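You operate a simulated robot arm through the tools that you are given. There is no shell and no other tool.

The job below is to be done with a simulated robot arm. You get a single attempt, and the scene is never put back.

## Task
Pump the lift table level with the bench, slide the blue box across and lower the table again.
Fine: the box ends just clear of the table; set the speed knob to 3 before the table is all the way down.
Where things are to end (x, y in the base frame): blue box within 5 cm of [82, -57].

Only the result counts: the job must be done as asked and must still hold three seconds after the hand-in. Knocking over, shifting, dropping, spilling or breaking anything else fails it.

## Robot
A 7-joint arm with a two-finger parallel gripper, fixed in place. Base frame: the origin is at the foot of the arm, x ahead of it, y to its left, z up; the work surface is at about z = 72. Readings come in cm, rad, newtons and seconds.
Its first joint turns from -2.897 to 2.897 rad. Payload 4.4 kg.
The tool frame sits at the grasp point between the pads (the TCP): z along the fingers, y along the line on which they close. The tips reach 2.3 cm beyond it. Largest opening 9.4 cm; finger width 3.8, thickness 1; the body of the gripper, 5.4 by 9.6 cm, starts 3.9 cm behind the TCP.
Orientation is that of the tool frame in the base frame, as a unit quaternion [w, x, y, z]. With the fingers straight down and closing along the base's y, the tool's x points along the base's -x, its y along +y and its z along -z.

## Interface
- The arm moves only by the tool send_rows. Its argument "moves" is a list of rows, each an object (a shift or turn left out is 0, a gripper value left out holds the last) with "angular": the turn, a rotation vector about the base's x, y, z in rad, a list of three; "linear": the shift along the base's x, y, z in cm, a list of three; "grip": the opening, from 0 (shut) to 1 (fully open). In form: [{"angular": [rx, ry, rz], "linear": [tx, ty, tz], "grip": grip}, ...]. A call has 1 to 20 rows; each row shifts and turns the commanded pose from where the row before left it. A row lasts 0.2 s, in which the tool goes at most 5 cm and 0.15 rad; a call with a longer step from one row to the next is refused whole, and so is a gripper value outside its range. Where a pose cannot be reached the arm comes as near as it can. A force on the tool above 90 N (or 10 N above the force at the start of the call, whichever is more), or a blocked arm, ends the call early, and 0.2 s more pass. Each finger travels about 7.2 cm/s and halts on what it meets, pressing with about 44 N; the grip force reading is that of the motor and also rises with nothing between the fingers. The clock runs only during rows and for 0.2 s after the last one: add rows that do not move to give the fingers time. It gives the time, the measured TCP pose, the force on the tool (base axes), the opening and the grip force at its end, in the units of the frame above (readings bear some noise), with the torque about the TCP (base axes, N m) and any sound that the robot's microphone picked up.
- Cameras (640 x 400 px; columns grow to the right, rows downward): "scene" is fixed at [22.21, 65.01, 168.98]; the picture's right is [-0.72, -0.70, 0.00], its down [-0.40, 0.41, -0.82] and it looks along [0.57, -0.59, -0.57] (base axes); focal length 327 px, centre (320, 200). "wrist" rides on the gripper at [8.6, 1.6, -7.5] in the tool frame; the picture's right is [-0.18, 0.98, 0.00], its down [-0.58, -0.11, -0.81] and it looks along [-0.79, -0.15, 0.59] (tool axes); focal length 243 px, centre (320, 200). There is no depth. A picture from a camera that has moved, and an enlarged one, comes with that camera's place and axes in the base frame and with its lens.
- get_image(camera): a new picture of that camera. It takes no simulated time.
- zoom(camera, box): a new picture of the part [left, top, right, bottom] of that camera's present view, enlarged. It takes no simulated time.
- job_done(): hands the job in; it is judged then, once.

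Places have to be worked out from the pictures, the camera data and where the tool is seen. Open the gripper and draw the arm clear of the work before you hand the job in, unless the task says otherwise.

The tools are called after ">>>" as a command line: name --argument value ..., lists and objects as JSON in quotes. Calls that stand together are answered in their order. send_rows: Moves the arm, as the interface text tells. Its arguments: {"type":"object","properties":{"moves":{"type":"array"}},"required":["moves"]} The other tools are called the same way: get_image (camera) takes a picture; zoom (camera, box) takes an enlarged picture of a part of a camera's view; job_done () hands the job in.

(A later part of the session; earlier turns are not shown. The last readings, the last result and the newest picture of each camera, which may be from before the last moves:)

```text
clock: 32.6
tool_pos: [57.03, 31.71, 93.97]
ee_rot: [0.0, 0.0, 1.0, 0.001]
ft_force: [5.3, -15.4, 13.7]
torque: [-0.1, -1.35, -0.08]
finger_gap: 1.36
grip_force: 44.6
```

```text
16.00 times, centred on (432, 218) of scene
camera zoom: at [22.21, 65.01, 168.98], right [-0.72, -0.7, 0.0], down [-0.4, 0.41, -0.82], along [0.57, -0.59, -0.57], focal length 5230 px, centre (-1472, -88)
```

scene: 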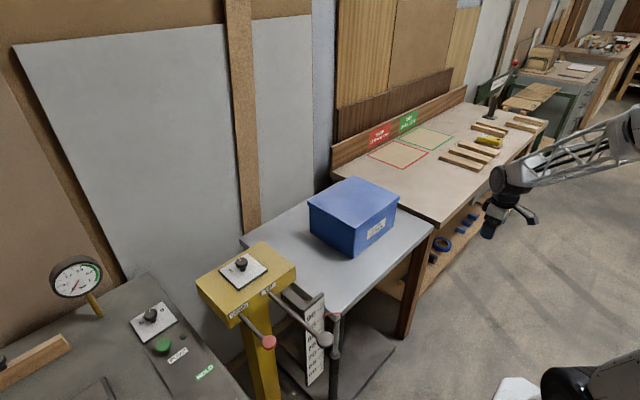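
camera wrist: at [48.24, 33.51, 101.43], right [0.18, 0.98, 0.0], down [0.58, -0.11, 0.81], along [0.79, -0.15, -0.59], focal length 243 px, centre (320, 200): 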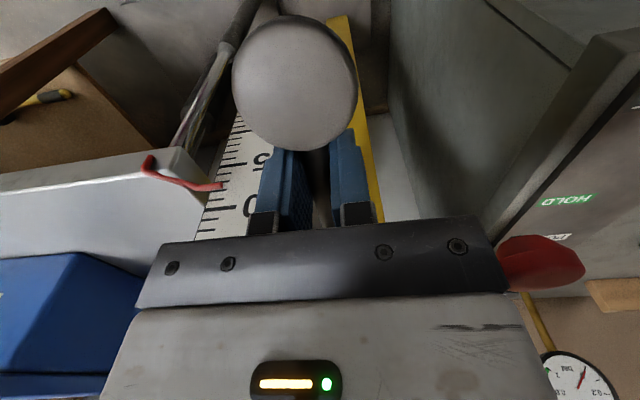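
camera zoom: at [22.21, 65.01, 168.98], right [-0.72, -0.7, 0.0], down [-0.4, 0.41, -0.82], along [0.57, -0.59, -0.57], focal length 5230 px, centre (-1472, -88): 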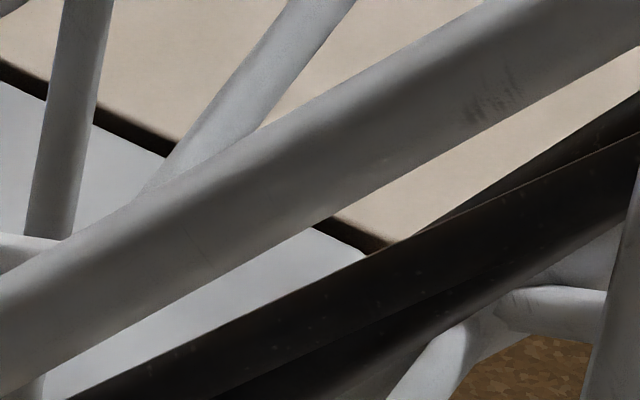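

The band is about 1.2 px thick, which matches a level table with a gap of about 0.7 cm. I'll add a tiny extra stroke so the table is not below the bench, then return the lever, release it and check from the front.

>>> send_rows --moves '[{"linear": [0.03, 0, -0.35]}, {}, {"linear": [-0.1, 0, 0.95]}, {"linear": [-0.08, 0, 0.9]}, {"linear": [-0.06, 0, 0.9]}, {"linear": [0, 0, 0.6]}, {}, {"grip": 1}, {}, {}, {}, {"linear": [0, 0, 3.5]}, {"linear": [0, 0, 3.5]}, {"linear": [0, 0, 3.5]}, {"linear": [0, 0, 3.5]}, {}]'

>>> zoom --camera "wrist" --box '[200, 0, 360, 100]'

```text
clock: 36.0
tool_pos: [56.6, 31.74, 111.01]
ee_rot: [0.0, 0.0, 1.0, 0.001]
ft_force: [-0.9, -0.2, 0.0]
torque: [0.03, 0.01, -0.02]
finger_gap: 9.4
grip_force: 0.0
```

```text
4.00 times, centred on (280, 50) of wrist
camera zoom: at [47.97, 33.57, 118.51], right [0.18, 0.98, 0.0], down [0.58, -0.11, 0.81], along [0.79, -0.15, -0.59], focal length 970 px, centre (480, 800)
```

zoom: 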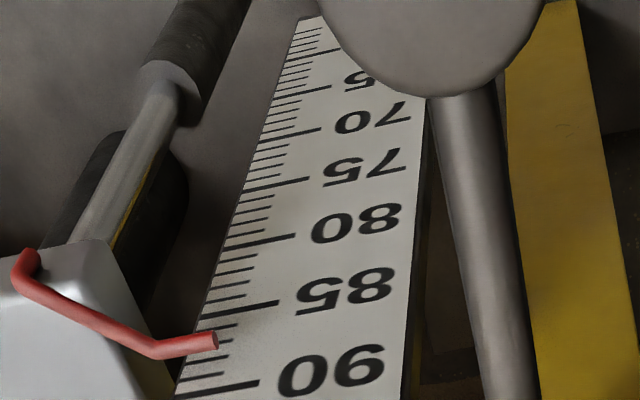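

In this view the pointer rose from 85.1 to about 87.3, giving a table height near 88.2. I'll check from the front of the joint, a bit lower this time for a flatter view.

>>> send_rows --moves '[{"linear": [-4, -1.5, 0]}, {"linear": [-4, -2, 0]}, {"linear": [-3, -3.5, 0]}, {"linear": [-2, -4.2, 0]}, {"linear": [-1, -4.4, 0]}, {"linear": [-1, -4.4, 0]}, {"linear": [-1, -4.4, 0]}, {"linear": [-1, -4.4, 0]}, {"linear": [0, -4.4, -0.5]}, {"linear": [0, -4.4, -1]}, {"linear": [0, -4.4, -1]}, {"linear": [0, -4.4, -1]}, {"linear": [0, -4.4, -1.5]}, {"linear": [0, -4.4, -1.5]}, {"linear": [0, -4.4, -1.5]}, {"linear": [0, -4.4, -1.5]}, {"linear": [0, -4.4, -1.5]}, {}]'

>>> zoom --camera "wrist" --box '[220, 150, 440, 250]'

>>> zoom --camera "scene" --box '[400, 200, 460, 245]'

>>> zoom --camera "scene" --box '[300, 160, 460, 260]'

```text
clock: 39.8
tool_pos: [39.62, -36.53, 99.8]
ee_rot: [-0.003, 0.001, 1.0, 0.001]
ft_force: [0.4, 0.2, -0.8]
torque: [-0.02, 0.04, -0.02]
finger_gap: 9.37
grip_force: 0.1
```

```text
2.91 times, centred on (330, 200) of wrist
camera zoom: at [30.9, -34.84, 107.2], right [0.19, 0.98, 0.0], down [0.58, -0.11, 0.8], along [0.79, -0.15, -0.59], focal length 706 px, centre (291, 200)
```

zoom: 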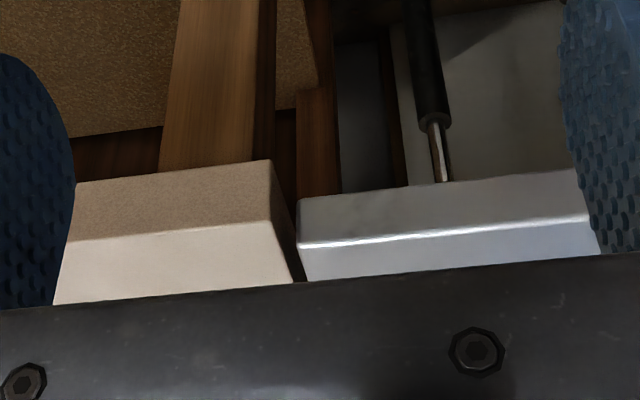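

```text
8.89 times, centred on (430, 222) of scene
camera zoom: at [22.21, 65.01, 168.98], right [-0.72, -0.7, 0.0], down [-0.4, 0.41, -0.82], along [0.57, -0.59, -0.57], focal length 2906 px, centre (-658, 0)
```

zoom: 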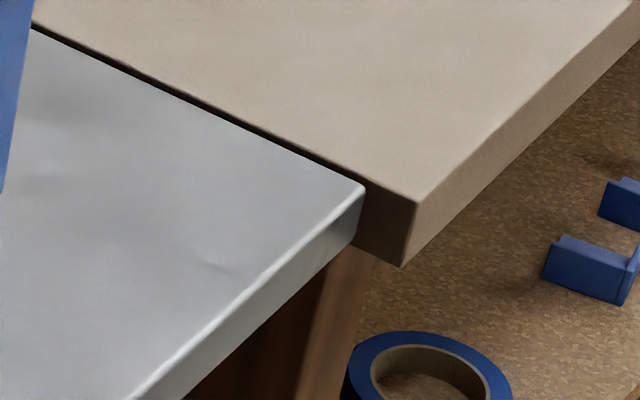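

```text
4.00 times, centred on (380, 210) of scene
camera zoom: at [22.21, 65.01, 168.98], right [-0.72, -0.7, 0.0], down [-0.4, 0.41, -0.82], along [0.57, -0.59, -0.57], focal length 1308 px, centre (80, 160)
```

zoom: 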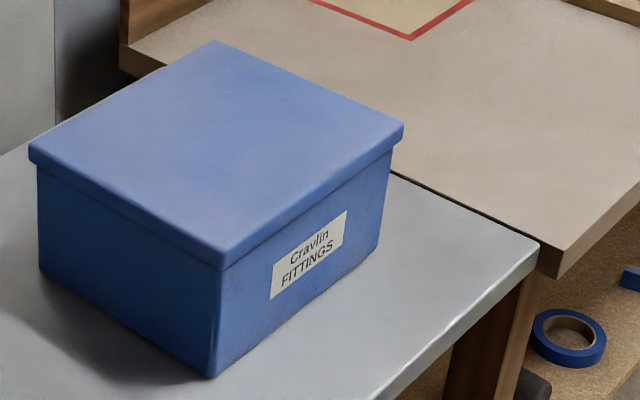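

The table corner now triangulates to z≈88.2 against the bench at 88.1, so they are level. The box is at about x 72–93, y -29 to -2.4, centred near (82.4,-15.8), so it needs about -41 in y. I'll yaw the hand so both open fingers can push side by side and back off upward.

>>> send_rows --moves '[{"linear": [0, 1.5, 2], "angular": [0, 0, -0.1428]}, {"linear": [0, 1.5, 2], "angular": [0, 0, -0.1428]}, {"linear": [0, 1.5, 2], "angular": [0, 0, -0.1428]}, {"linear": [0, 1.5, 2], "angular": [0, 0, -0.1428]}, {"linear": [0, 1.5, 2], "angular": [0, 0, -0.1428]}, {"linear": [0, 1.5, 2], "angular": [0, 0, -0.1428]}, {"linear": [0, 1.5, 2], "angular": [0, 0, -0.1428]}, {"linear": [0, 1.5, 2], "angular": [0, 0, -0.1428]}, {"linear": [0, 1.5, 2], "angular": [0, 0, -0.1428]}, {"linear": [0, 1.5, 2], "angular": [0, 0, -0.1428]}, {"linear": [0, 1.5, 2], "angular": [0, 0, -0.1428]}, {}]'

>>> get_image --camera "scene"

>>> get_image --camera "wrist"

```text
clock: 42.4
tool_pos: [39.76, -20.02, 122.0]
ee_rot: [0.0, 0.708, 0.706, 0.002]
ft_force: [0.3, 0.6, 0.1]
torque: [0.02, 0.0, -0.02]
finger_gap: 9.4
grip_force: 0.2
```

```text
taken
```

scene: 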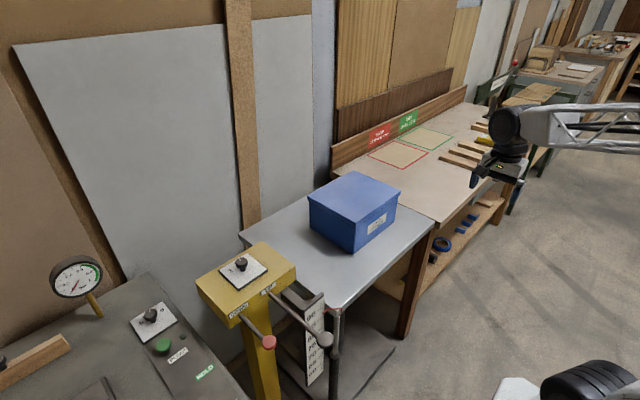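

```text
taken
camera wrist: at [41.26, -11.26, 129.56], right [0.98, -0.18, 0.0], down [-0.11, -0.58, 0.81], along [-0.15, -0.79, -0.59], focal length 243 px, centre (320, 200)
```

wrist: 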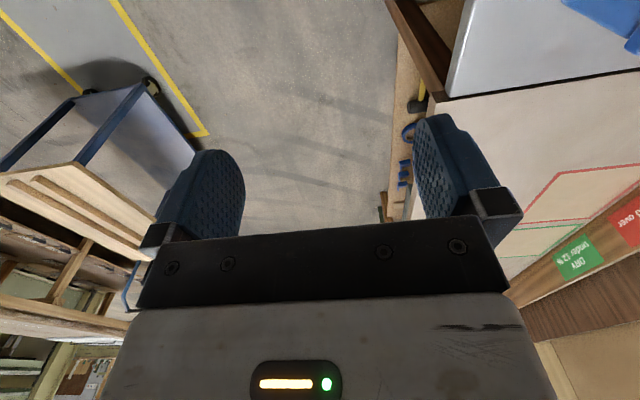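

The yaw is reached with the camera on the +y side. I'll now move over to beyond the box's +y face while tilting the fingers 20° forward (toward -y).

>>> send_rows --moves '[{"linear": [3.87, 2.46, 0], "angular": [-0.0318, 0, 0]}, {"linear": [3.87, 2.46, 0], "angular": [-0.0318, 0, 0]}, {"linear": [3.87, 2.46, 0], "angular": [-0.0318, 0, 0]}, {"linear": [3.87, 2.46, 0], "angular": [-0.0318, 0, 0]}, {"linear": [3.87, 2.46, 0], "angular": [-0.0318, 0, 0]}, {"linear": [3.87, 2.46, 0], "angular": [-0.0318, 0, 0]}, {"linear": [3.87, 2.46, 0], "angular": [-0.0318, 0, 0]}, {"linear": [3.87, 2.46, 0], "angular": [-0.0318, 0, 0]}, {"linear": [3.87, 2.46, 0], "angular": [-0.0318, 0, 0]}, {"linear": [3.87, 2.46, 0], "angular": [-0.0318, 0, 0]}, {"linear": [3.87, 2.46, 0], "angular": [-0.0318, 0, 0]}, {}]'

>>> get_image --camera "scene"

>>> get_image --camera "wrist"

```text
clock: 45.0
tool_pos: [82.39, 7.02, 121.74]
ee_rot: [0.123, 0.697, 0.696, -0.123]
ft_force: [-0.6, 0.3, -0.3]
torque: [-0.01, -0.01, -0.04]
finger_gap: 9.39
grip_force: 0.0
```

```text
taken
```

scene: 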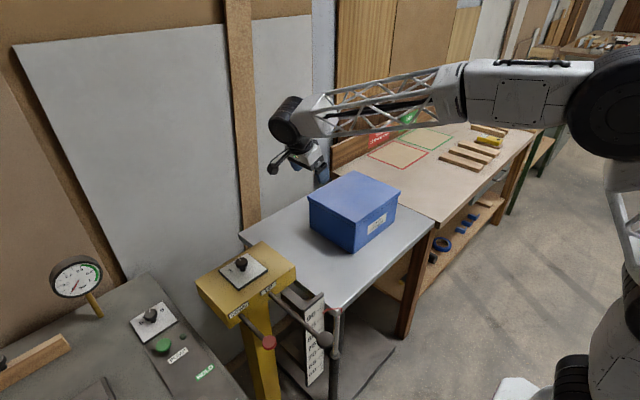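

```text
taken
camera wrist: at [83.85, 17.79, 125.85], right [0.98, -0.17, 0.06], down [-0.11, -0.27, 0.96], along [-0.15, -0.95, -0.28], focal length 243 px, centre (320, 200)
```

wrist: 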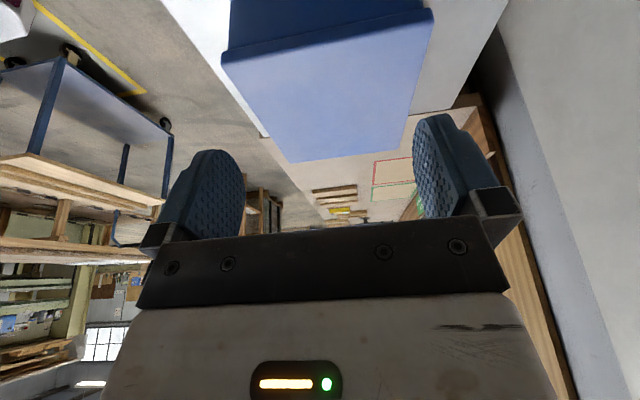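

The hand is above and beyond the +y face, and the box lid edges are at x≈72–92, so x=82.3 is centred. I'll shift to y=4, keeping the camera clear of the post, and descend to TCP z≈92.5.

>>> send_rows --moves '[{"linear": [0, -3, 0]}, {"linear": [0, 0, -4]}, {"linear": [0, 0, -4]}, {"linear": [0, 0, -4]}, {"linear": [0, 0, -4]}, {"linear": [0, 0, -3]}, {}]'

>>> get_image --camera "scene"

>>> get_image --camera "wrist"

```text
clock: 46.6
tool_pos: [82.39, 3.93, 102.86]
ee_rot: [0.123, 0.697, 0.696, -0.123]
ft_force: [0.0, 0.1, -0.8]
torque: [0.03, 0.0, -0.03]
finger_gap: 9.42
grip_force: 0.2
```

```text
taken
```

scene: 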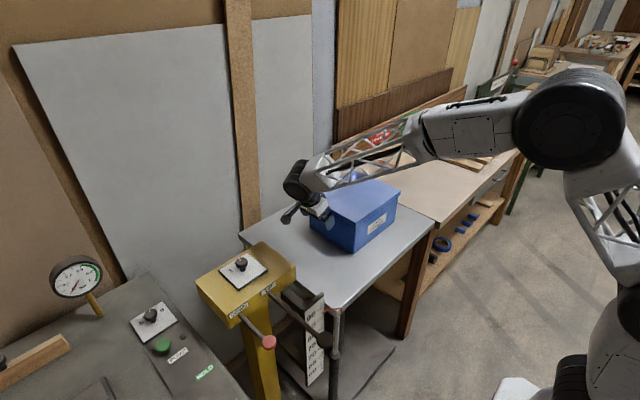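

```text
taken
camera wrist: at [83.84, 14.73, 107.0], right [0.98, -0.17, 0.06], down [-0.11, -0.27, 0.96], along [-0.15, -0.95, -0.28], focal length 243 px, centre (320, 200)
```

wrist: 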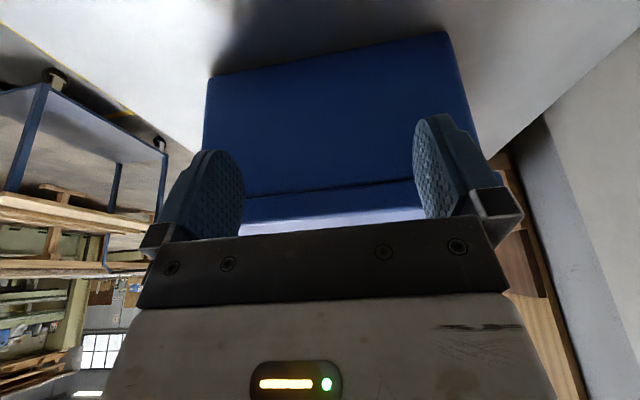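

The fingers are centred on the face and everything is clear. I'll descend the rest of the way to z≈92.5.

>>> send_rows --moves '[{"linear": [0, 0, -3.5]}, {"linear": [0, 0, -3.5]}, {"linear": [0, 0, -2.5]}, {"linear": [0, 0, -0.9]}, {}]'

>>> get_image --camera "wrist"

>>> zoom --camera "scene" --box '[240, 140, 440, 265]'

```text
clock: 47.8
tool_pos: [82.28, 4.02, 92.43]
ee_rot: [0.124, 0.696, 0.697, -0.123]
ft_force: [-0.5, 0.0, 1.0]
torque: [-0.01, -0.03, 0.0]
finger_gap: 9.38
grip_force: 0.1
```

```text
taken
camera wrist: at [83.84, 14.8, 96.57], right [0.98, -0.17, 0.06], down [-0.11, -0.27, 0.96], along [-0.15, -0.95, -0.28], focal length 243 px, centre (320, 200)
```

wrist: 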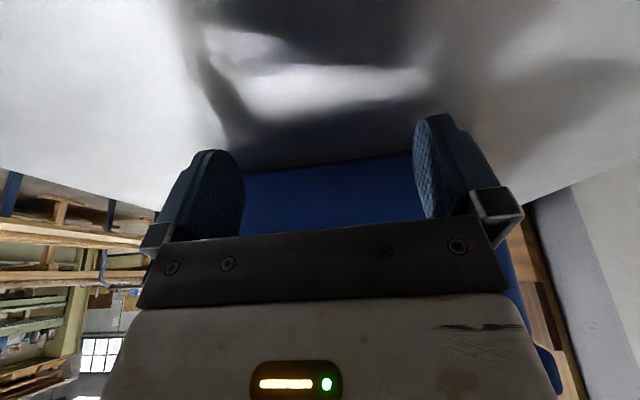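

```text
3.20 times, centred on (340, 202) of scene
camera zoom: at [22.21, 65.01, 168.98], right [-0.72, -0.7, 0.0], down [-0.4, 0.41, -0.82], along [0.57, -0.59, -0.57], focal length 1046 px, centre (256, 192)
```

zoom: 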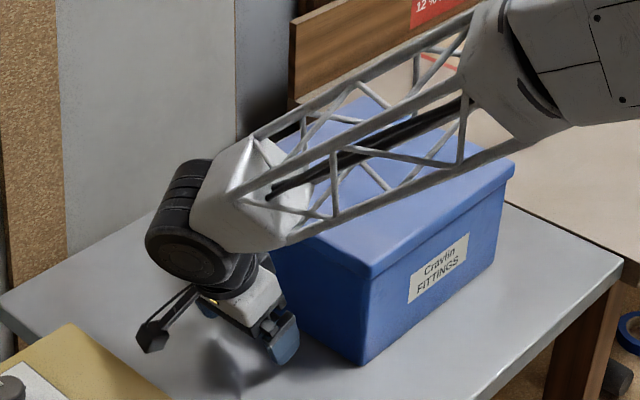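

The fingers are at table level behind the box. I'll push slowly in -y to make contact and feel the force.

>>> send_rows --moves '[{"linear": [0, -1, 0]}, {"linear": [0, -1, 0]}, {"linear": [0, -1, 0]}, {"linear": [0, -0.8, 0]}, {"linear": [0, -0.8, 0]}, {"linear": [0, -0.8, 0]}, {"linear": [0, -0.8, 0]}]'

>>> zoom --camera "scene" --box '[240, 140, 440, 265]'

```text
clock: 49.4
tool_pos: [82.41, -2.25, 92.58]
ee_rot: [0.123, 0.696, 0.697, -0.122]
ft_force: [0.8, 8.3, -1.0]
torque: [-0.43, 0.0, -0.03]
finger_gap: 9.37
grip_force: 0.1
```

```text
3.20 times, centred on (340, 202) of scene
camera zoom: at [22.21, 65.01, 168.98], right [-0.72, -0.7, 0.0], down [-0.4, 0.41, -0.82], along [0.57, -0.59, -0.57], focal length 1046 px, centre (256, 192)
```

zoom: 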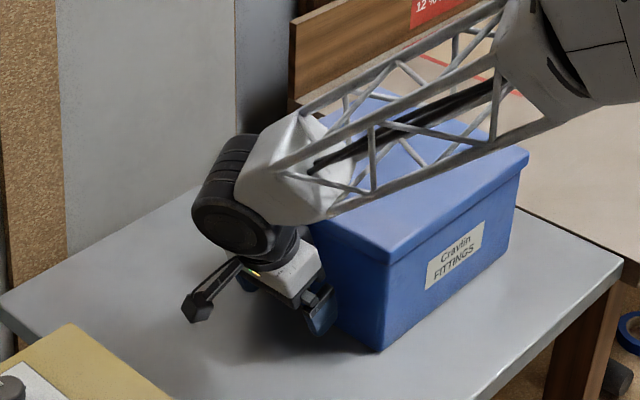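

The box slides with about 8 N. I'll keep pushing toward the joint.

>>> send_rows --moves '[{"linear": [0, -0.8, 0]}, {"linear": [0, -0.8, 0]}, {"linear": [0, -0.8, 0]}, {"linear": [0, -0.8, 0]}, {"linear": [0, -0.8, 0]}, {"linear": [0, -0.8, 0]}, {"linear": [0, -0.8, 0]}, {"linear": [0, -0.8, 0]}]'

>>> zoom --camera "scene" --box '[270, 130, 470, 255]'

```text
clock: 51.2
tool_pos: [82.23, -8.56, 92.54]
ee_rot: [0.123, 0.697, 0.696, -0.123]
ft_force: [-0.2, 5.9, -1.6]
torque: [-0.33, -0.01, -0.02]
finger_gap: 9.4
grip_force: 0.1
```

```text
3.20 times, centred on (370, 192) of scene
camera zoom: at [22.21, 65.01, 168.98], right [-0.72, -0.7, 0.0], down [-0.4, 0.41, -0.82], along [0.57, -0.59, -0.57], focal length 1046 px, centre (160, 224)
```

zoom: 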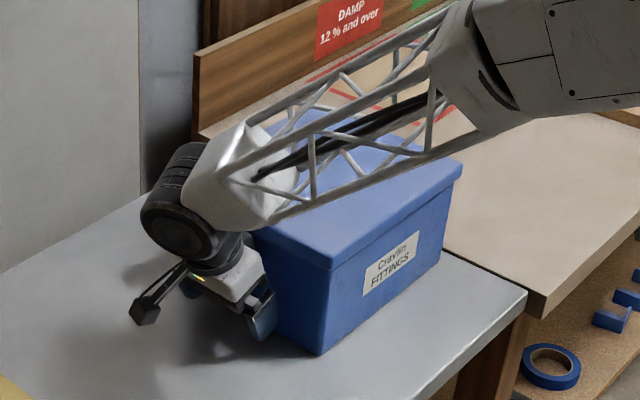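

The box's leading face is nearing the bench edge. I'll push slowly across the joint and watch the force.

>>> send_rows --moves '[{"linear": [0, -0.5, 0]}, {"linear": [0, -0.5, 0]}, {"linear": [0, -0.5, 0]}, {"linear": [0, -0.5, 0]}, {"linear": [0, -0.5, 0]}, {"linear": [0, -0.5, 0]}, {"linear": [0, -0.5, 0]}, {"linear": [0, -0.5, 0]}, {"linear": [0, -0.5, 0]}, {"linear": [0, -0.5, 0]}, {"linear": [0, -0.5, 0]}, {"linear": [0, -0.5, 0]}]'

>>> zoom --camera "scene" --box '[270, 130, 470, 255]'

```text
clock: 53.8
tool_pos: [82.32, -14.54, 92.56]
ee_rot: [0.123, 0.696, 0.697, -0.123]
ft_force: [-1.3, 8.4, -0.3]
torque: [-0.44, -0.06, -0.08]
finger_gap: 9.38
grip_force: 0.0
```

```text
3.20 times, centred on (370, 192) of scene
camera zoom: at [22.21, 65.01, 168.98], right [-0.72, -0.7, 0.0], down [-0.4, 0.41, -0.82], along [0.57, -0.59, -0.57], focal length 1046 px, centre (160, 224)
```

zoom: 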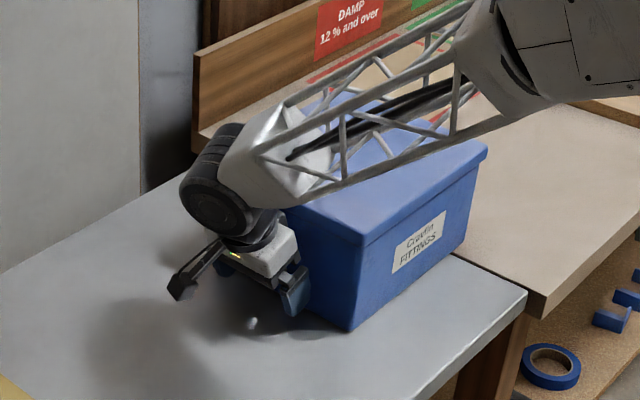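

The box crossed the edge without catching, with the force still about 8 N. I'll continue pushing.

>>> send_rows --moves '[{"linear": [0, -0.8, 0]}, {"linear": [0, -0.8, 0]}, {"linear": [0, -0.8, 0]}, {"linear": [0, -0.8, 0]}, {"linear": [0, -0.8, 0]}, {"linear": [0, -0.8, 0]}, {"linear": [0, -0.8, 0]}, {"linear": [0, -0.8, 0]}, {"linear": [0, -0.8, 0]}, {"linear": [0, -0.8, 0]}, {"linear": [0, -0.8, 0]}, {"linear": [0, -0.8, 0]}, {"linear": [0, -0.8, 0]}, {"linear": [0, -0.8, 0]}, {"linear": [0, -0.8, 0]}, {"linear": [0, -0.8, 0]}]'

>>> get_image --camera "scene"

>>> get_image --camera "wrist"

```text
clock: 57.2
tool_pos: [82.38, -27.4, 92.58]
ee_rot: [0.123, 0.696, 0.697, -0.122]
ft_force: [-1.8, 7.0, -1.6]
torque: [-0.33, -0.12, -0.1]
finger_gap: 9.41
grip_force: 0.1
```

```text
taken
```

scene: 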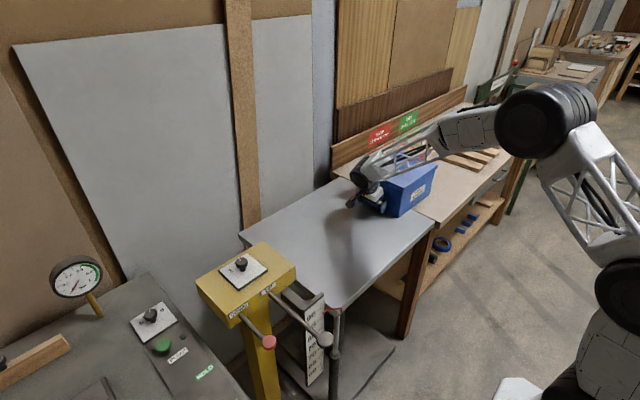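

```text
taken
camera wrist: at [83.85, -16.66, 96.66], right [0.98, -0.17, 0.06], down [-0.11, -0.27, 0.96], along [-0.15, -0.95, -0.28], focal length 243 px, centre (320, 200)
```

wrist: 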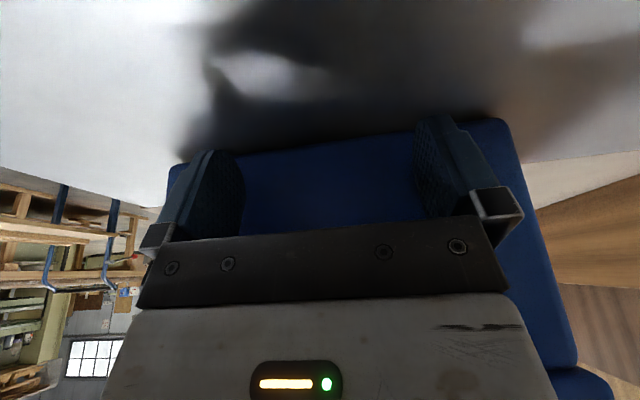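

About 13–14 cm remain and the bench is clear ahead. I'll push another 10 cm, then measure.

>>> send_rows --moves '[{"linear": [0, -0.8, 0]}, {"linear": [0, -0.8, 0]}, {"linear": [0, -0.8, 0]}, {"linear": [0, -0.8, 0]}, {"linear": [0, -0.8, 0]}, {"linear": [0, -0.8, 0]}, {"linear": [0, -0.8, 0]}, {"linear": [0, -0.8, 0]}, {"linear": [0, -0.8, 0]}, {"linear": [0, -0.8, 0]}, {"linear": [0, -0.8, 0]}, {"linear": [0, -0.8, 0]}, {"linear": [0, -0.4, 0]}]'

>>> zoom --camera "scene" --box '[330, 110, 490, 210]'

>>> zoom --camera "scene" --box '[320, 140, 480, 240]'

```text
clock: 60.0
tool_pos: [82.26, -37.43, 92.61]
ee_rot: [0.123, 0.696, 0.696, -0.123]
ft_force: [-0.2, 8.5, 4.5]
torque: [-0.61, 0.0, 0.02]
finger_gap: 9.41
grip_force: 0.1
```

```text
4.00 times, centred on (410, 160) of scene
camera zoom: at [22.21, 65.01, 168.98], right [-0.72, -0.7, 0.0], down [-0.4, 0.41, -0.82], along [0.57, -0.59, -0.57], focal length 1308 px, centre (-40, 360)
```

zoom: 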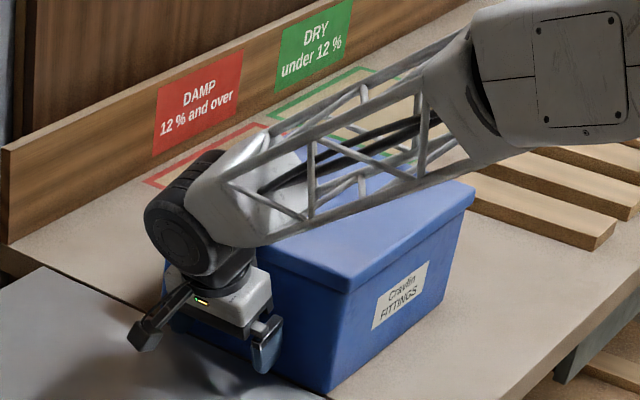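

```text
4.00 times, centred on (400, 190) of scene
camera zoom: at [22.21, 65.01, 168.98], right [-0.72, -0.7, 0.0], down [-0.4, 0.41, -0.82], along [0.57, -0.59, -0.57], focal length 1308 px, centre (0, 240)
```

zoom: 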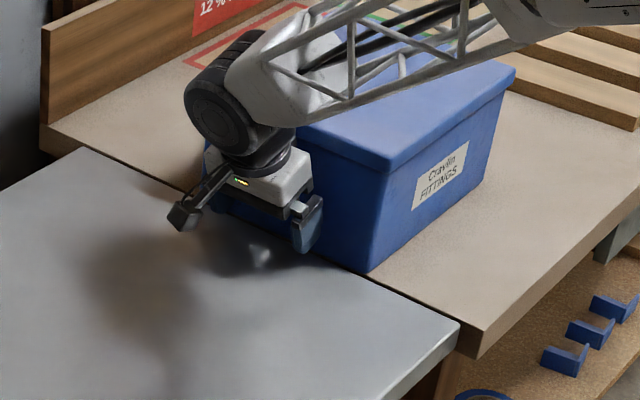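

The near face is at about y≈-40.5, so about 3.5 cm more brings the centre to -57. I'll do the final push, then back off slowly.

>>> send_rows --moves '[{"linear": [0, -0.6, 0]}, {"linear": [0, -0.6, 0]}, {"linear": [0, -0.6, 0]}, {"linear": [0, -0.6, 0]}, {"linear": [0, -0.5, 0]}, {"linear": [0, -0.4, 0]}, {"linear": [0, -0.2, 0]}, {}, {"linear": [0, 1, 0]}, {"linear": [0, 2, 0]}, {"linear": [0, 3, 0.5]}, {"linear": [0, 3, 2]}, {"linear": [0, 3, 3]}, {"linear": [0, 3, 3]}, {"linear": [0, 2, 4]}, {"linear": [0, 1, 4]}, {"linear": [0, 1, 4]}, {"linear": [0, 1, 4]}, {}]'

>>> get_image --camera "scene"

>>> get_image --camera "wrist"

```text
clock: 64.0
tool_pos: [82.38, -20.84, 116.99]
ee_rot: [0.122, 0.696, 0.696, -0.123]
ft_force: [0.4, -0.1, 0.2]
torque: [0.02, 0.01, -0.04]
finger_gap: 9.42
grip_force: 0.0
```

```text
taken
```

scene: 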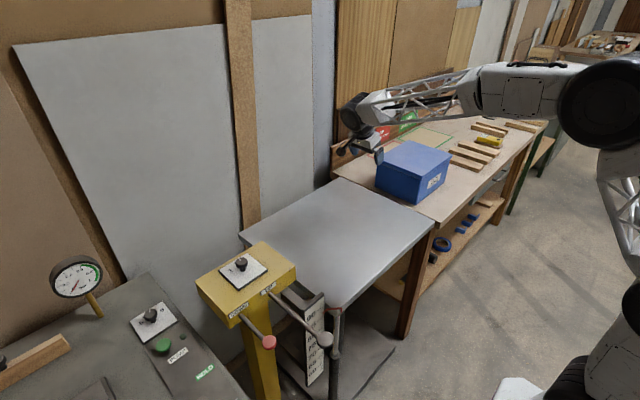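

```text
taken
camera wrist: at [83.83, -10.07, 121.06], right [0.98, -0.17, 0.06], down [-0.11, -0.27, 0.96], along [-0.15, -0.95, -0.28], focal length 243 px, centre (320, 200)
```

wrist: 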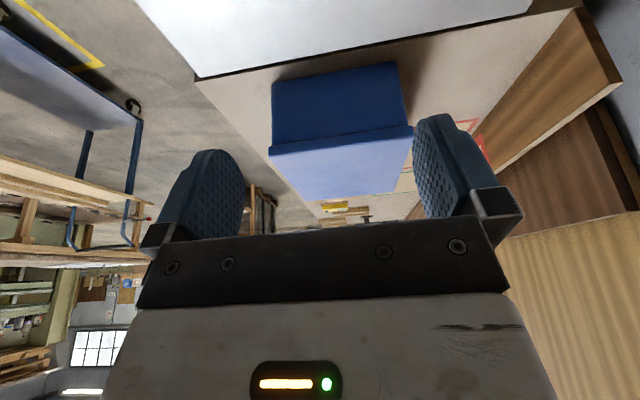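

The box now sits entirely on the bench with a strip visible between it and the table. I'll zoom to measure its corners.

>>> zoom --camera "scene" --box '[360, 130, 460, 220]'

>>> zoom --camera "wrist" --box '[240, 40, 440, 210]'

```text
4.44 times, centred on (410, 175) of scene
camera zoom: at [22.21, 65.01, 168.98], right [-0.72, -0.7, 0.0], down [-0.4, 0.41, -0.82], along [0.57, -0.59, -0.57], focal length 1453 px, centre (-80, 311)
```

zoom: 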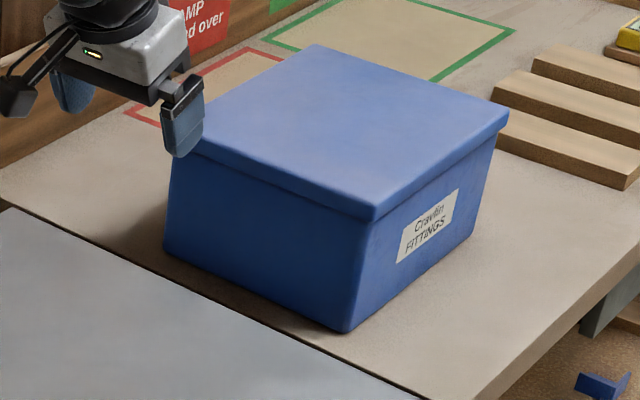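

```text
2.35 times, centred on (340, 125) of wrist
camera zoom: at [83.83, -10.07, 121.06], right [0.98, -0.17, 0.06], down [-0.11, -0.27, 0.96], along [-0.15, -0.95, -0.28], focal length 571 px, centre (273, 376)
```

zoom: 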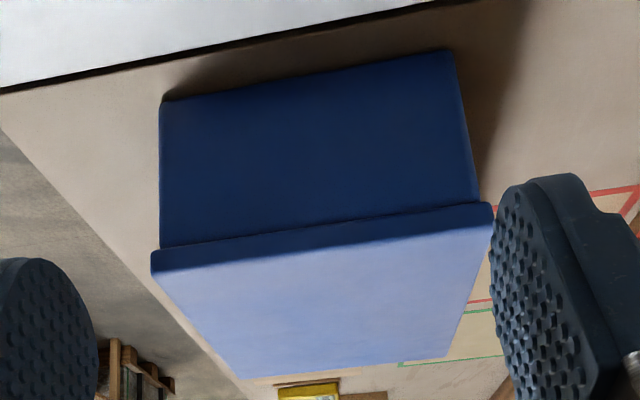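

The box footprint measures x 71.7–93, y -68.9 to -44.2, so its centre is about (82.3,-56.6), on target and clear of the table edge. Next is the speed knob: I'll restore the hand orientation and move to view the knob on the post.

>>> send_rows --moves '[{"linear": [-1.03, 3.43, 0.6], "angular": [0.07, 0, 0]}, {"linear": [-1.03, 3.43, 0.6], "angular": [0.07, 0, 0]}, {"linear": [-1.03, 3.43, 0.6], "angular": [0.07, 0, 0]}, {"linear": [-1.03, 3.43, 0.6], "angular": [0.07, 0, 0]}, {"linear": [-1.03, 3.43, 0.6], "angular": [0.07, 0, 0]}, {"linear": [-1.03, 3.43, 0.3], "angular": [0, 0, 0.1428]}, {"linear": [-1.03, 3.43, 0.3], "angular": [0, 0, 0.1428]}, {"linear": [-1.03, 3.43, 0.3], "angular": [0, 0, 0.1428]}, {"linear": [-1.03, 3.43, 0.3], "angular": [0, 0, 0.1428]}, {"linear": [-1.03, 3.43, 0.3], "angular": [0, 0, 0.1428]}, {"linear": [-1.03, 3.43, 0.3], "angular": [0, 0, 0.1428]}, {"linear": [-1.03, 3.43, 0], "angular": [0, 0, 0.1428]}, {"linear": [-1.03, 3.43, 0], "angular": [0, 0, 0.1428]}, {"linear": [-1.03, 3.43, 0], "angular": [0, 0, 0.1428]}, {"linear": [-1.03, 3.43, 0], "angular": [0, 0, 0.1428]}, {"linear": [-1.03, 3.43, 0], "angular": [0, 0, 0.1428]}, {}]'

>>> get_image --camera "wrist"

>>> get_image --camera "scene"

```text
clock: 67.6
tool_pos: [65.82, 34.04, 121.87]
ee_rot: [0.0, -0.001, 1.0, 0.0]
ft_force: [-0.3, 0.1, 0.8]
torque: [0.01, 0.0, 0.0]
finger_gap: 9.39
grip_force: 0.0
```

```text
taken
camera wrist: at [57.12, 35.77, 129.36], right [0.18, 0.98, 0.0], down [0.58, -0.11, 0.81], along [0.79, -0.15, -0.59], focal length 243 px, centre (320, 200)
```

wrist: 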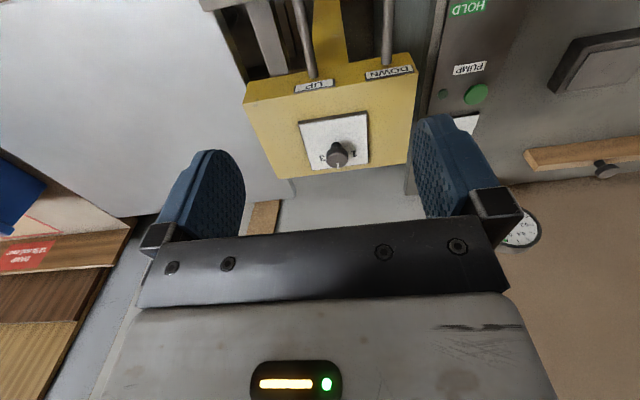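

```text
taken
```

scene: 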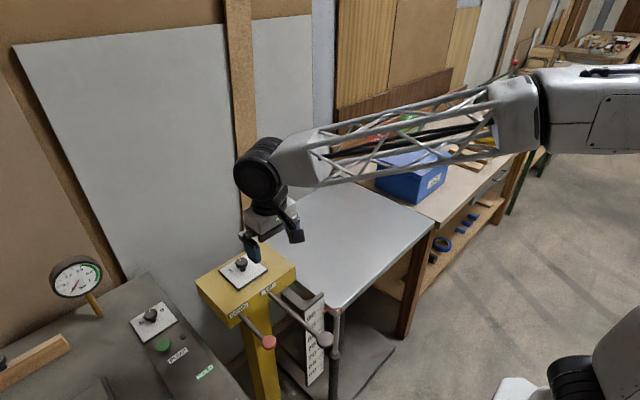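

The knob is in view, so I'll zoom in on its face and labels from both cameras.

>>> zoom --camera "wrist" --box '[290, 105, 385, 185]'

>>> zoom --camera "scene" --box '[190, 235, 300, 325]'

>>> zoom --camera "scene" --box '[210, 245, 280, 300]'

```text
5.00 times, centred on (338, 145) of wrist
camera zoom: at [57.12, 35.77, 129.36], right [0.18, 0.98, 0.0], down [0.58, -0.11, 0.81], along [0.79, -0.15, -0.59], focal length 1213 px, centre (232, 475)
```

zoom: 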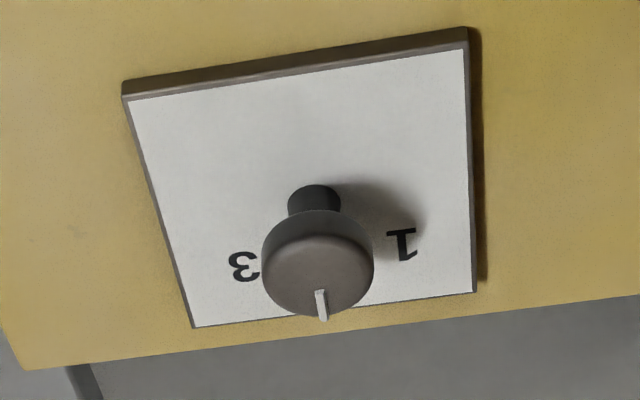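

```text
4.44 times, centred on (245, 280) of scene
camera zoom: at [22.21, 65.01, 168.98], right [-0.72, -0.7, 0.0], down [-0.4, 0.41, -0.82], along [0.57, -0.59, -0.57], focal length 1453 px, centre (653, -156)
```

zoom: 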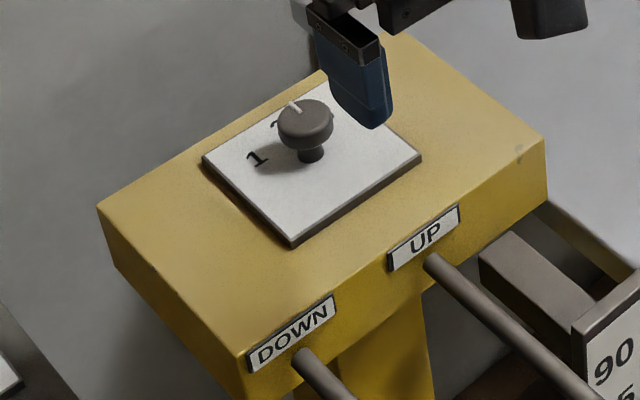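

```text
7.27 times, centred on (245, 272) of scene
camera zoom: at [22.21, 65.01, 168.98], right [-0.72, -0.7, 0.0], down [-0.4, 0.41, -0.82], along [0.57, -0.59, -0.57], focal length 2377 px, centre (866, -327)
```

zoom: 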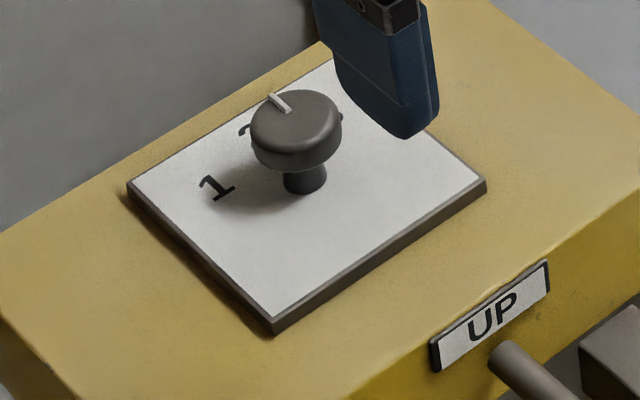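

The pointer is at 2, facing +x. "1" is about +45° and "3" about -45°, clockwise seen from above. The knob axis is about (82.4,33.75), with the head from z≈102.2 to 104.1. I'll move above it and descend with the fingers open.

>>> send_rows --moves '[{"linear": [4.15, -0.07, -1.7]}, {"linear": [4.15, -0.07, -1.7]}, {"linear": [4.15, -0.07, -1.7]}, {"linear": [4.13, -0.08, -1.7]}, {}]'

>>> get_image --camera "wrist"

>>> zoom --camera "scene" --box '[190, 215, 300, 305]'

```text
clock: 68.8
tool_pos: [82.5, 33.75, 115.03]
ee_rot: [0.0, 0.0, 1.0, 0.0]
ft_force: [0.5, 0.7, 0.4]
torque: [0.01, -0.02, -0.04]
finger_gap: 9.41
grip_force: 0.0
```

```text
taken
camera wrist: at [73.69, 35.46, 122.49], right [0.18, 0.98, 0.0], down [0.58, -0.11, 0.81], along [0.79, -0.15, -0.59], focal length 243 px, centre (320, 200)
```

wrist: 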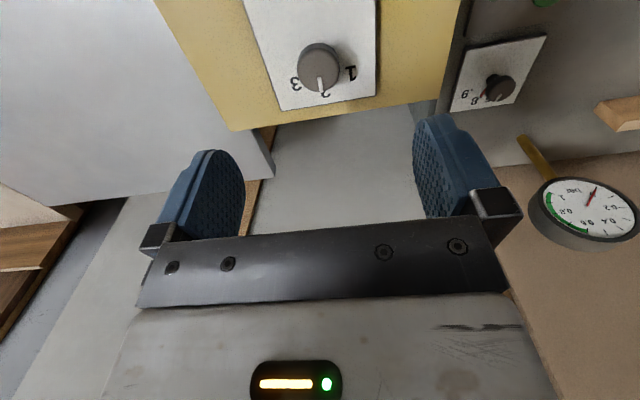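

```text
4.44 times, centred on (245, 260) of scene
camera zoom: at [22.21, 65.01, 168.98], right [-0.72, -0.7, 0.0], down [-0.4, 0.41, -0.82], along [0.57, -0.59, -0.57], focal length 1453 px, centre (653, -67)
```

zoom: 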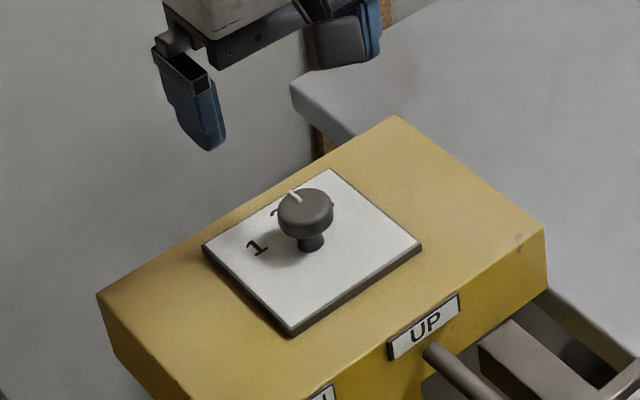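

Now I have a nice steep view of the dial. I'll zoom in to get the label angles.

>>> zoom --camera "wrist" --box '[255, 20, 385, 120]'

```text
4.00 times, centred on (320, 70) of wrist
camera zoom: at [73.69, 35.46, 122.49], right [0.18, 0.98, 0.0], down [0.58, -0.11, 0.81], along [0.79, -0.15, -0.59], focal length 970 px, centre (320, 720)
```

zoom: 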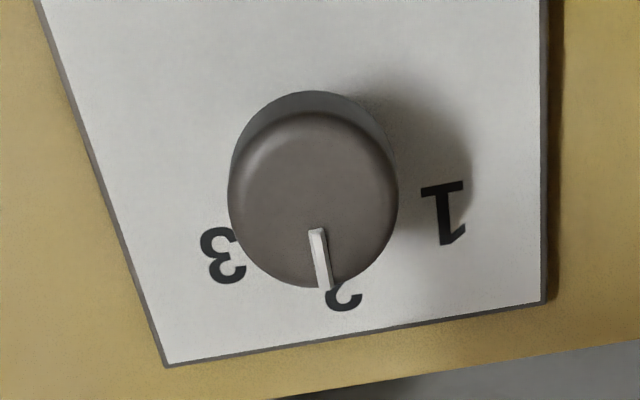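

Label 3 sits at about -46° from the pointer about axis (82.4,33.75). I'll descend around the knob and close on it.

>>> send_rows --moves '[{"linear": [-0.05, 0, -4]}, {"linear": [-0.05, 0, -3.5]}, {"linear": [0, 0, -2.5]}, {"linear": [0, 0, -1.4]}, {}]'

>>> get_image --camera "wrist"

>>> zoom --camera "scene" --box '[190, 215, 300, 305]'

```text
clock: 70.0
tool_pos: [82.29, 33.77, 103.71]
ee_rot: [0.0, 0.0, 1.0, 0.0]
ft_force: [-0.5, 0.2, 0.2]
torque: [-0.03, 0.01, -0.01]
finger_gap: 9.35
grip_force: 0.0
```

```text
taken
camera wrist: at [73.56, 35.41, 111.13], right [0.18, 0.98, 0.0], down [0.58, -0.11, 0.81], along [0.79, -0.15, -0.59], focal length 243 px, centre (320, 200)
```

wrist: 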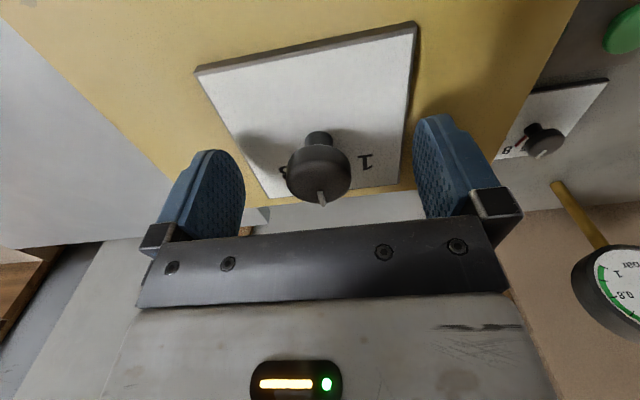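

```text
4.44 times, centred on (245, 260) of scene
camera zoom: at [22.21, 65.01, 168.98], right [-0.72, -0.7, 0.0], down [-0.4, 0.41, -0.82], along [0.57, -0.59, -0.57], focal length 1453 px, centre (653, -67)
```

zoom: 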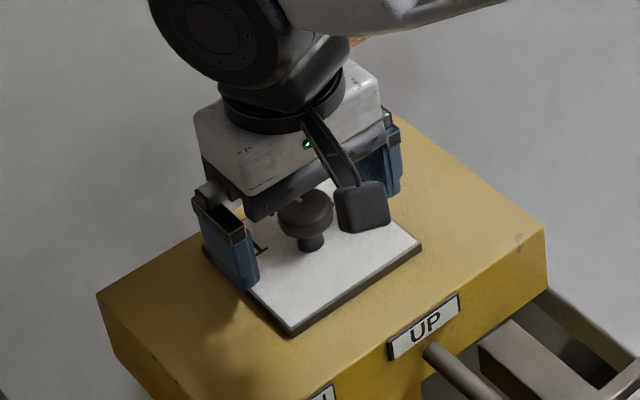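

The knob is centred between the fingers. I'll lower 0.3 cm and close.

>>> send_rows --moves '[{"linear": [0, 0, -0.3]}, {"grip": 0}, {}, {}, {}]'

```text
clock: 71.2
tool_pos: [82.2, 33.48, 103.41]
ee_rot: [0.0, 0.001, 1.0, -0.001]
ft_force: [4.8, -45.5, 1.9]
torque: [-0.62, -0.14, -0.3]
finger_gap: 3.31
grip_force: 44.8
```

Gripped at 3.31 cm, with a side load because the knob is about 0.2 cm toward -y. I'll relieve that and turn -0.8 rad.

>>> send_rows --moves '[{"linear": [0, -0.2, 0]}, {"angular": [0, 0, -0.1]}, {"angular": [0, 0, -0.1]}, {"angular": [0, 0, -0.1]}, {"angular": [0, 0, -0.1]}, {}]'

>>> get_image --camera "wrist"

```text
clock: 72.6
tool_pos: [82.33, 33.82, 103.38]
ee_rot: [0.0, 0.198, 0.98, 0.001]
ft_force: [30.1, 54.6, -9.0]
torque: [0.56, -0.29, 0.45]
finger_gap: 3.33
grip_force: 45.0
```

```text
taken
camera wrist: at [74.9, 38.7, 110.81], right [0.55, 0.83, 0.0], down [0.49, -0.33, 0.81], along [0.67, -0.44, -0.59], focal length 243 px, centre (320, 200)
```

wrist: 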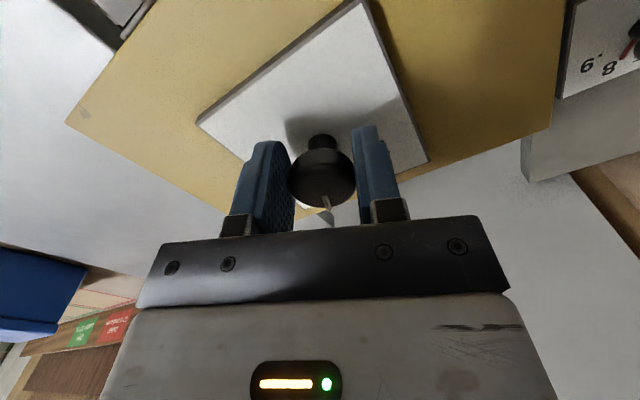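

The knob turns with the gripper; the pointer stays aligned in the hand's view. I'll relieve the side force and turn the remaining 0.4 rad.

>>> send_rows --moves '[{"linear": [0.05, 0.1, 0]}, {"angular": [0, 0, -0.1]}, {"angular": [0, 0, -0.1]}, {"angular": [0, 0, -0.1]}, {"angular": [0, 0, -0.1]}, {}]'

>>> get_image --camera "wrist"

>>> zoom --camera "scene" --box '[190, 215, 300, 305]'

```text
clock: 73.4
tool_pos: [82.36, 33.86, 103.34]
ee_rot: [0.0, 0.278, 0.961, 0.001]
ft_force: [17.2, 25.6, -10.6]
torque: [0.4, -0.33, 0.2]
finger_gap: 3.33
grip_force: 44.9
stopped in row 3: the force on the tool passed its limit at 92 N (the readings are from after the stop); the commanded pose is now the measured one
```

```text
taken
camera wrist: at [75.87, 39.92, 110.81], right [0.68, 0.73, 0.0], down [0.43, -0.4, 0.81], along [0.59, -0.55, -0.59], focal length 243 px, centre (320, 200)
```

wrist: 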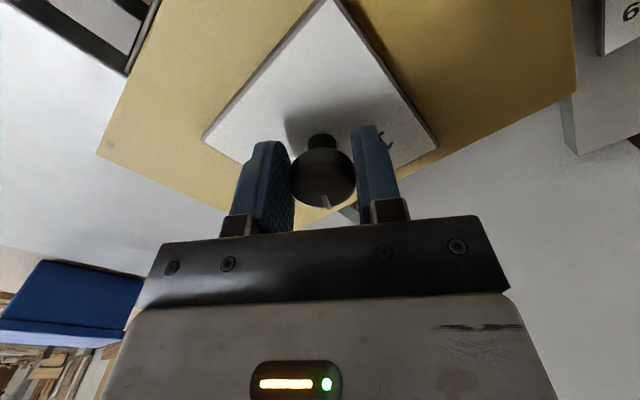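

```text
4.44 times, centred on (245, 260) of scene
camera zoom: at [22.21, 65.01, 168.98], right [-0.72, -0.7, 0.0], down [-0.4, 0.41, -0.82], along [0.57, -0.59, -0.57], focal length 1453 px, centre (653, -67)
```

zoom: 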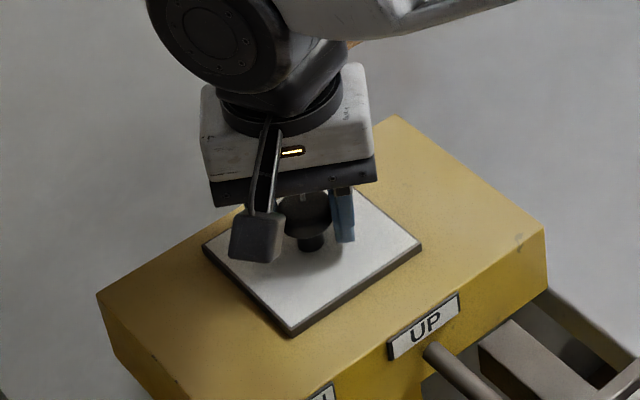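

The turn stopped at about 0.56 rad because of side force from a slightly off-axis grip. I'll open the fingers, rise and look at where the pointer is.

>>> send_rows --moves '[{"grip": 1}, {}, {}, {}, {"linear": [0, 0, 3]}, {"linear": [0, 0, 4]}, {"linear": [0, 0, 4]}, {}]'

>>> get_image --camera "wrist"

>>> zoom --camera "wrist" --box '[255, 20, 385, 120]'

>>> zoom --camera "scene" --box '[210, 245, 280, 300]'

```text
clock: 75.2
tool_pos: [82.49, 33.74, 114.37]
ee_rot: [0.0, 0.28, 0.96, 0.001]
ft_force: [0.9, 0.2, -0.1]
torque: [0.01, 0.0, 0.0]
finger_gap: 9.43
grip_force: 0.1
```

```text
taken
camera wrist: at [75.82, 39.8, 121.91], right [0.68, 0.73, 0.0], down [0.43, -0.4, 0.81], along [0.59, -0.55, -0.59], focal length 243 px, centre (320, 200)
```

wrist: 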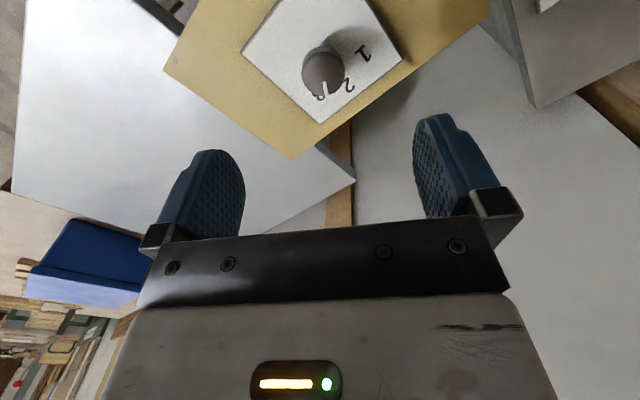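

```text
4.00 times, centred on (320, 70) of wrist
camera zoom: at [75.82, 39.8, 121.91], right [0.68, 0.73, 0.0], down [0.43, -0.4, 0.81], along [0.59, -0.55, -0.59], focal length 970 px, centre (320, 720)
```

zoom: 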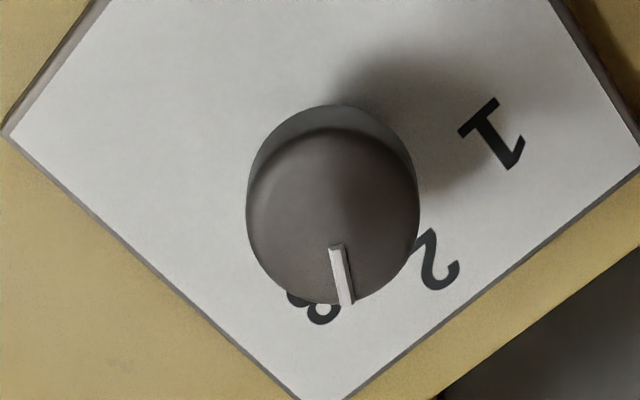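

```text
7.27 times, centred on (245, 272) of scene
camera zoom: at [22.21, 65.01, 168.98], right [-0.72, -0.7, 0.0], down [-0.4, 0.41, -0.82], along [0.57, -0.59, -0.57], focal length 2377 px, centre (866, -327)
```

zoom: 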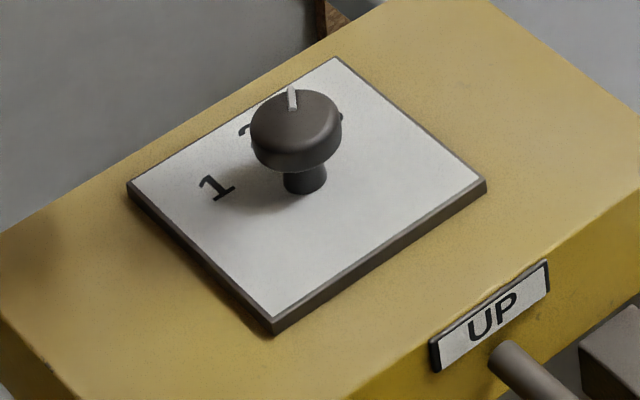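

The pointer is now at about -32°, with label 3 at -45.5°, so I need about 13° more. I'll regrip at this yaw, centred on the axis (82.47,33.87).

>>> send_rows --moves '[{"linear": [0.03, 0.04, -4]}, {"linear": [0, 0, -4]}, {"linear": [0, 0, -2]}, {"linear": [0, 0, -1]}, {}, {"grip": 0}, {}, {}, {}]'

>>> get_image --camera "wrist"

```text
clock: 77.2
tool_pos: [82.48, 33.87, 103.41]
ee_rot: [0.0, 0.278, 0.96, 0.002]
ft_force: [10.1, 12.7, -2.5]
torque: [0.13, -0.17, 0.11]
finger_gap: 3.34
grip_force: 45.5
```

```text
taken
camera wrist: at [75.86, 39.94, 110.92], right [0.68, 0.73, 0.0], down [0.43, -0.4, 0.81], along [0.59, -0.55, -0.59], focal length 243 px, centre (320, 200)
```

wrist: 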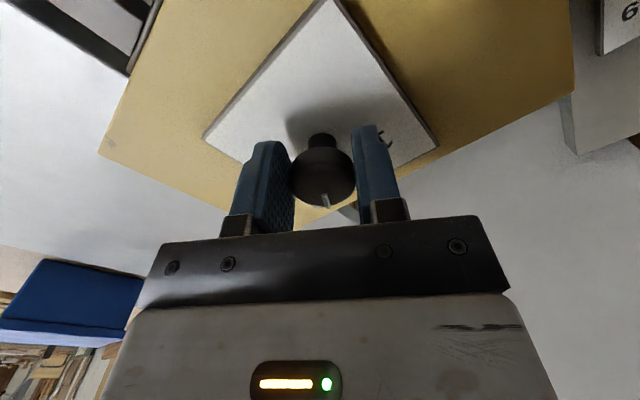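

The side force is small now. I'll turn the remaining -0.24 rad in small steps.

>>> send_rows --moves '[{"linear": [0.01, 0.02, 0], "angular": [0, 0, -0.06]}, {"angular": [0, 0, -0.06]}, {"angular": [0, 0, -0.06]}, {"angular": [0, 0, -0.06]}, {}]'

>>> get_image --camera "wrist"

```text
clock: 78.4
tool_pos: [82.5, 34.13, 103.44]
ee_rot: [0.0, 0.392, 0.92, 0.002]
ft_force: [45.3, 61.9, -0.7]
torque: [0.79, -0.51, 0.46]
finger_gap: 3.35
grip_force: 45.1
```

```text
taken
camera wrist: at [77.56, 41.41, 110.92], right [0.84, 0.55, 0.0], down [0.32, -0.5, 0.81], along [0.44, -0.67, -0.59], focal length 243 px, centre (320, 200)
```

wrist: 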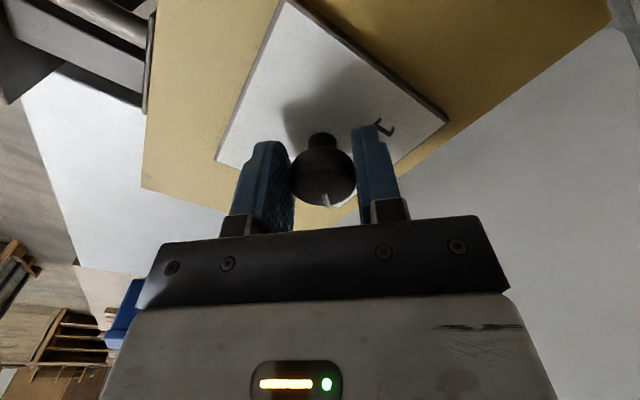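

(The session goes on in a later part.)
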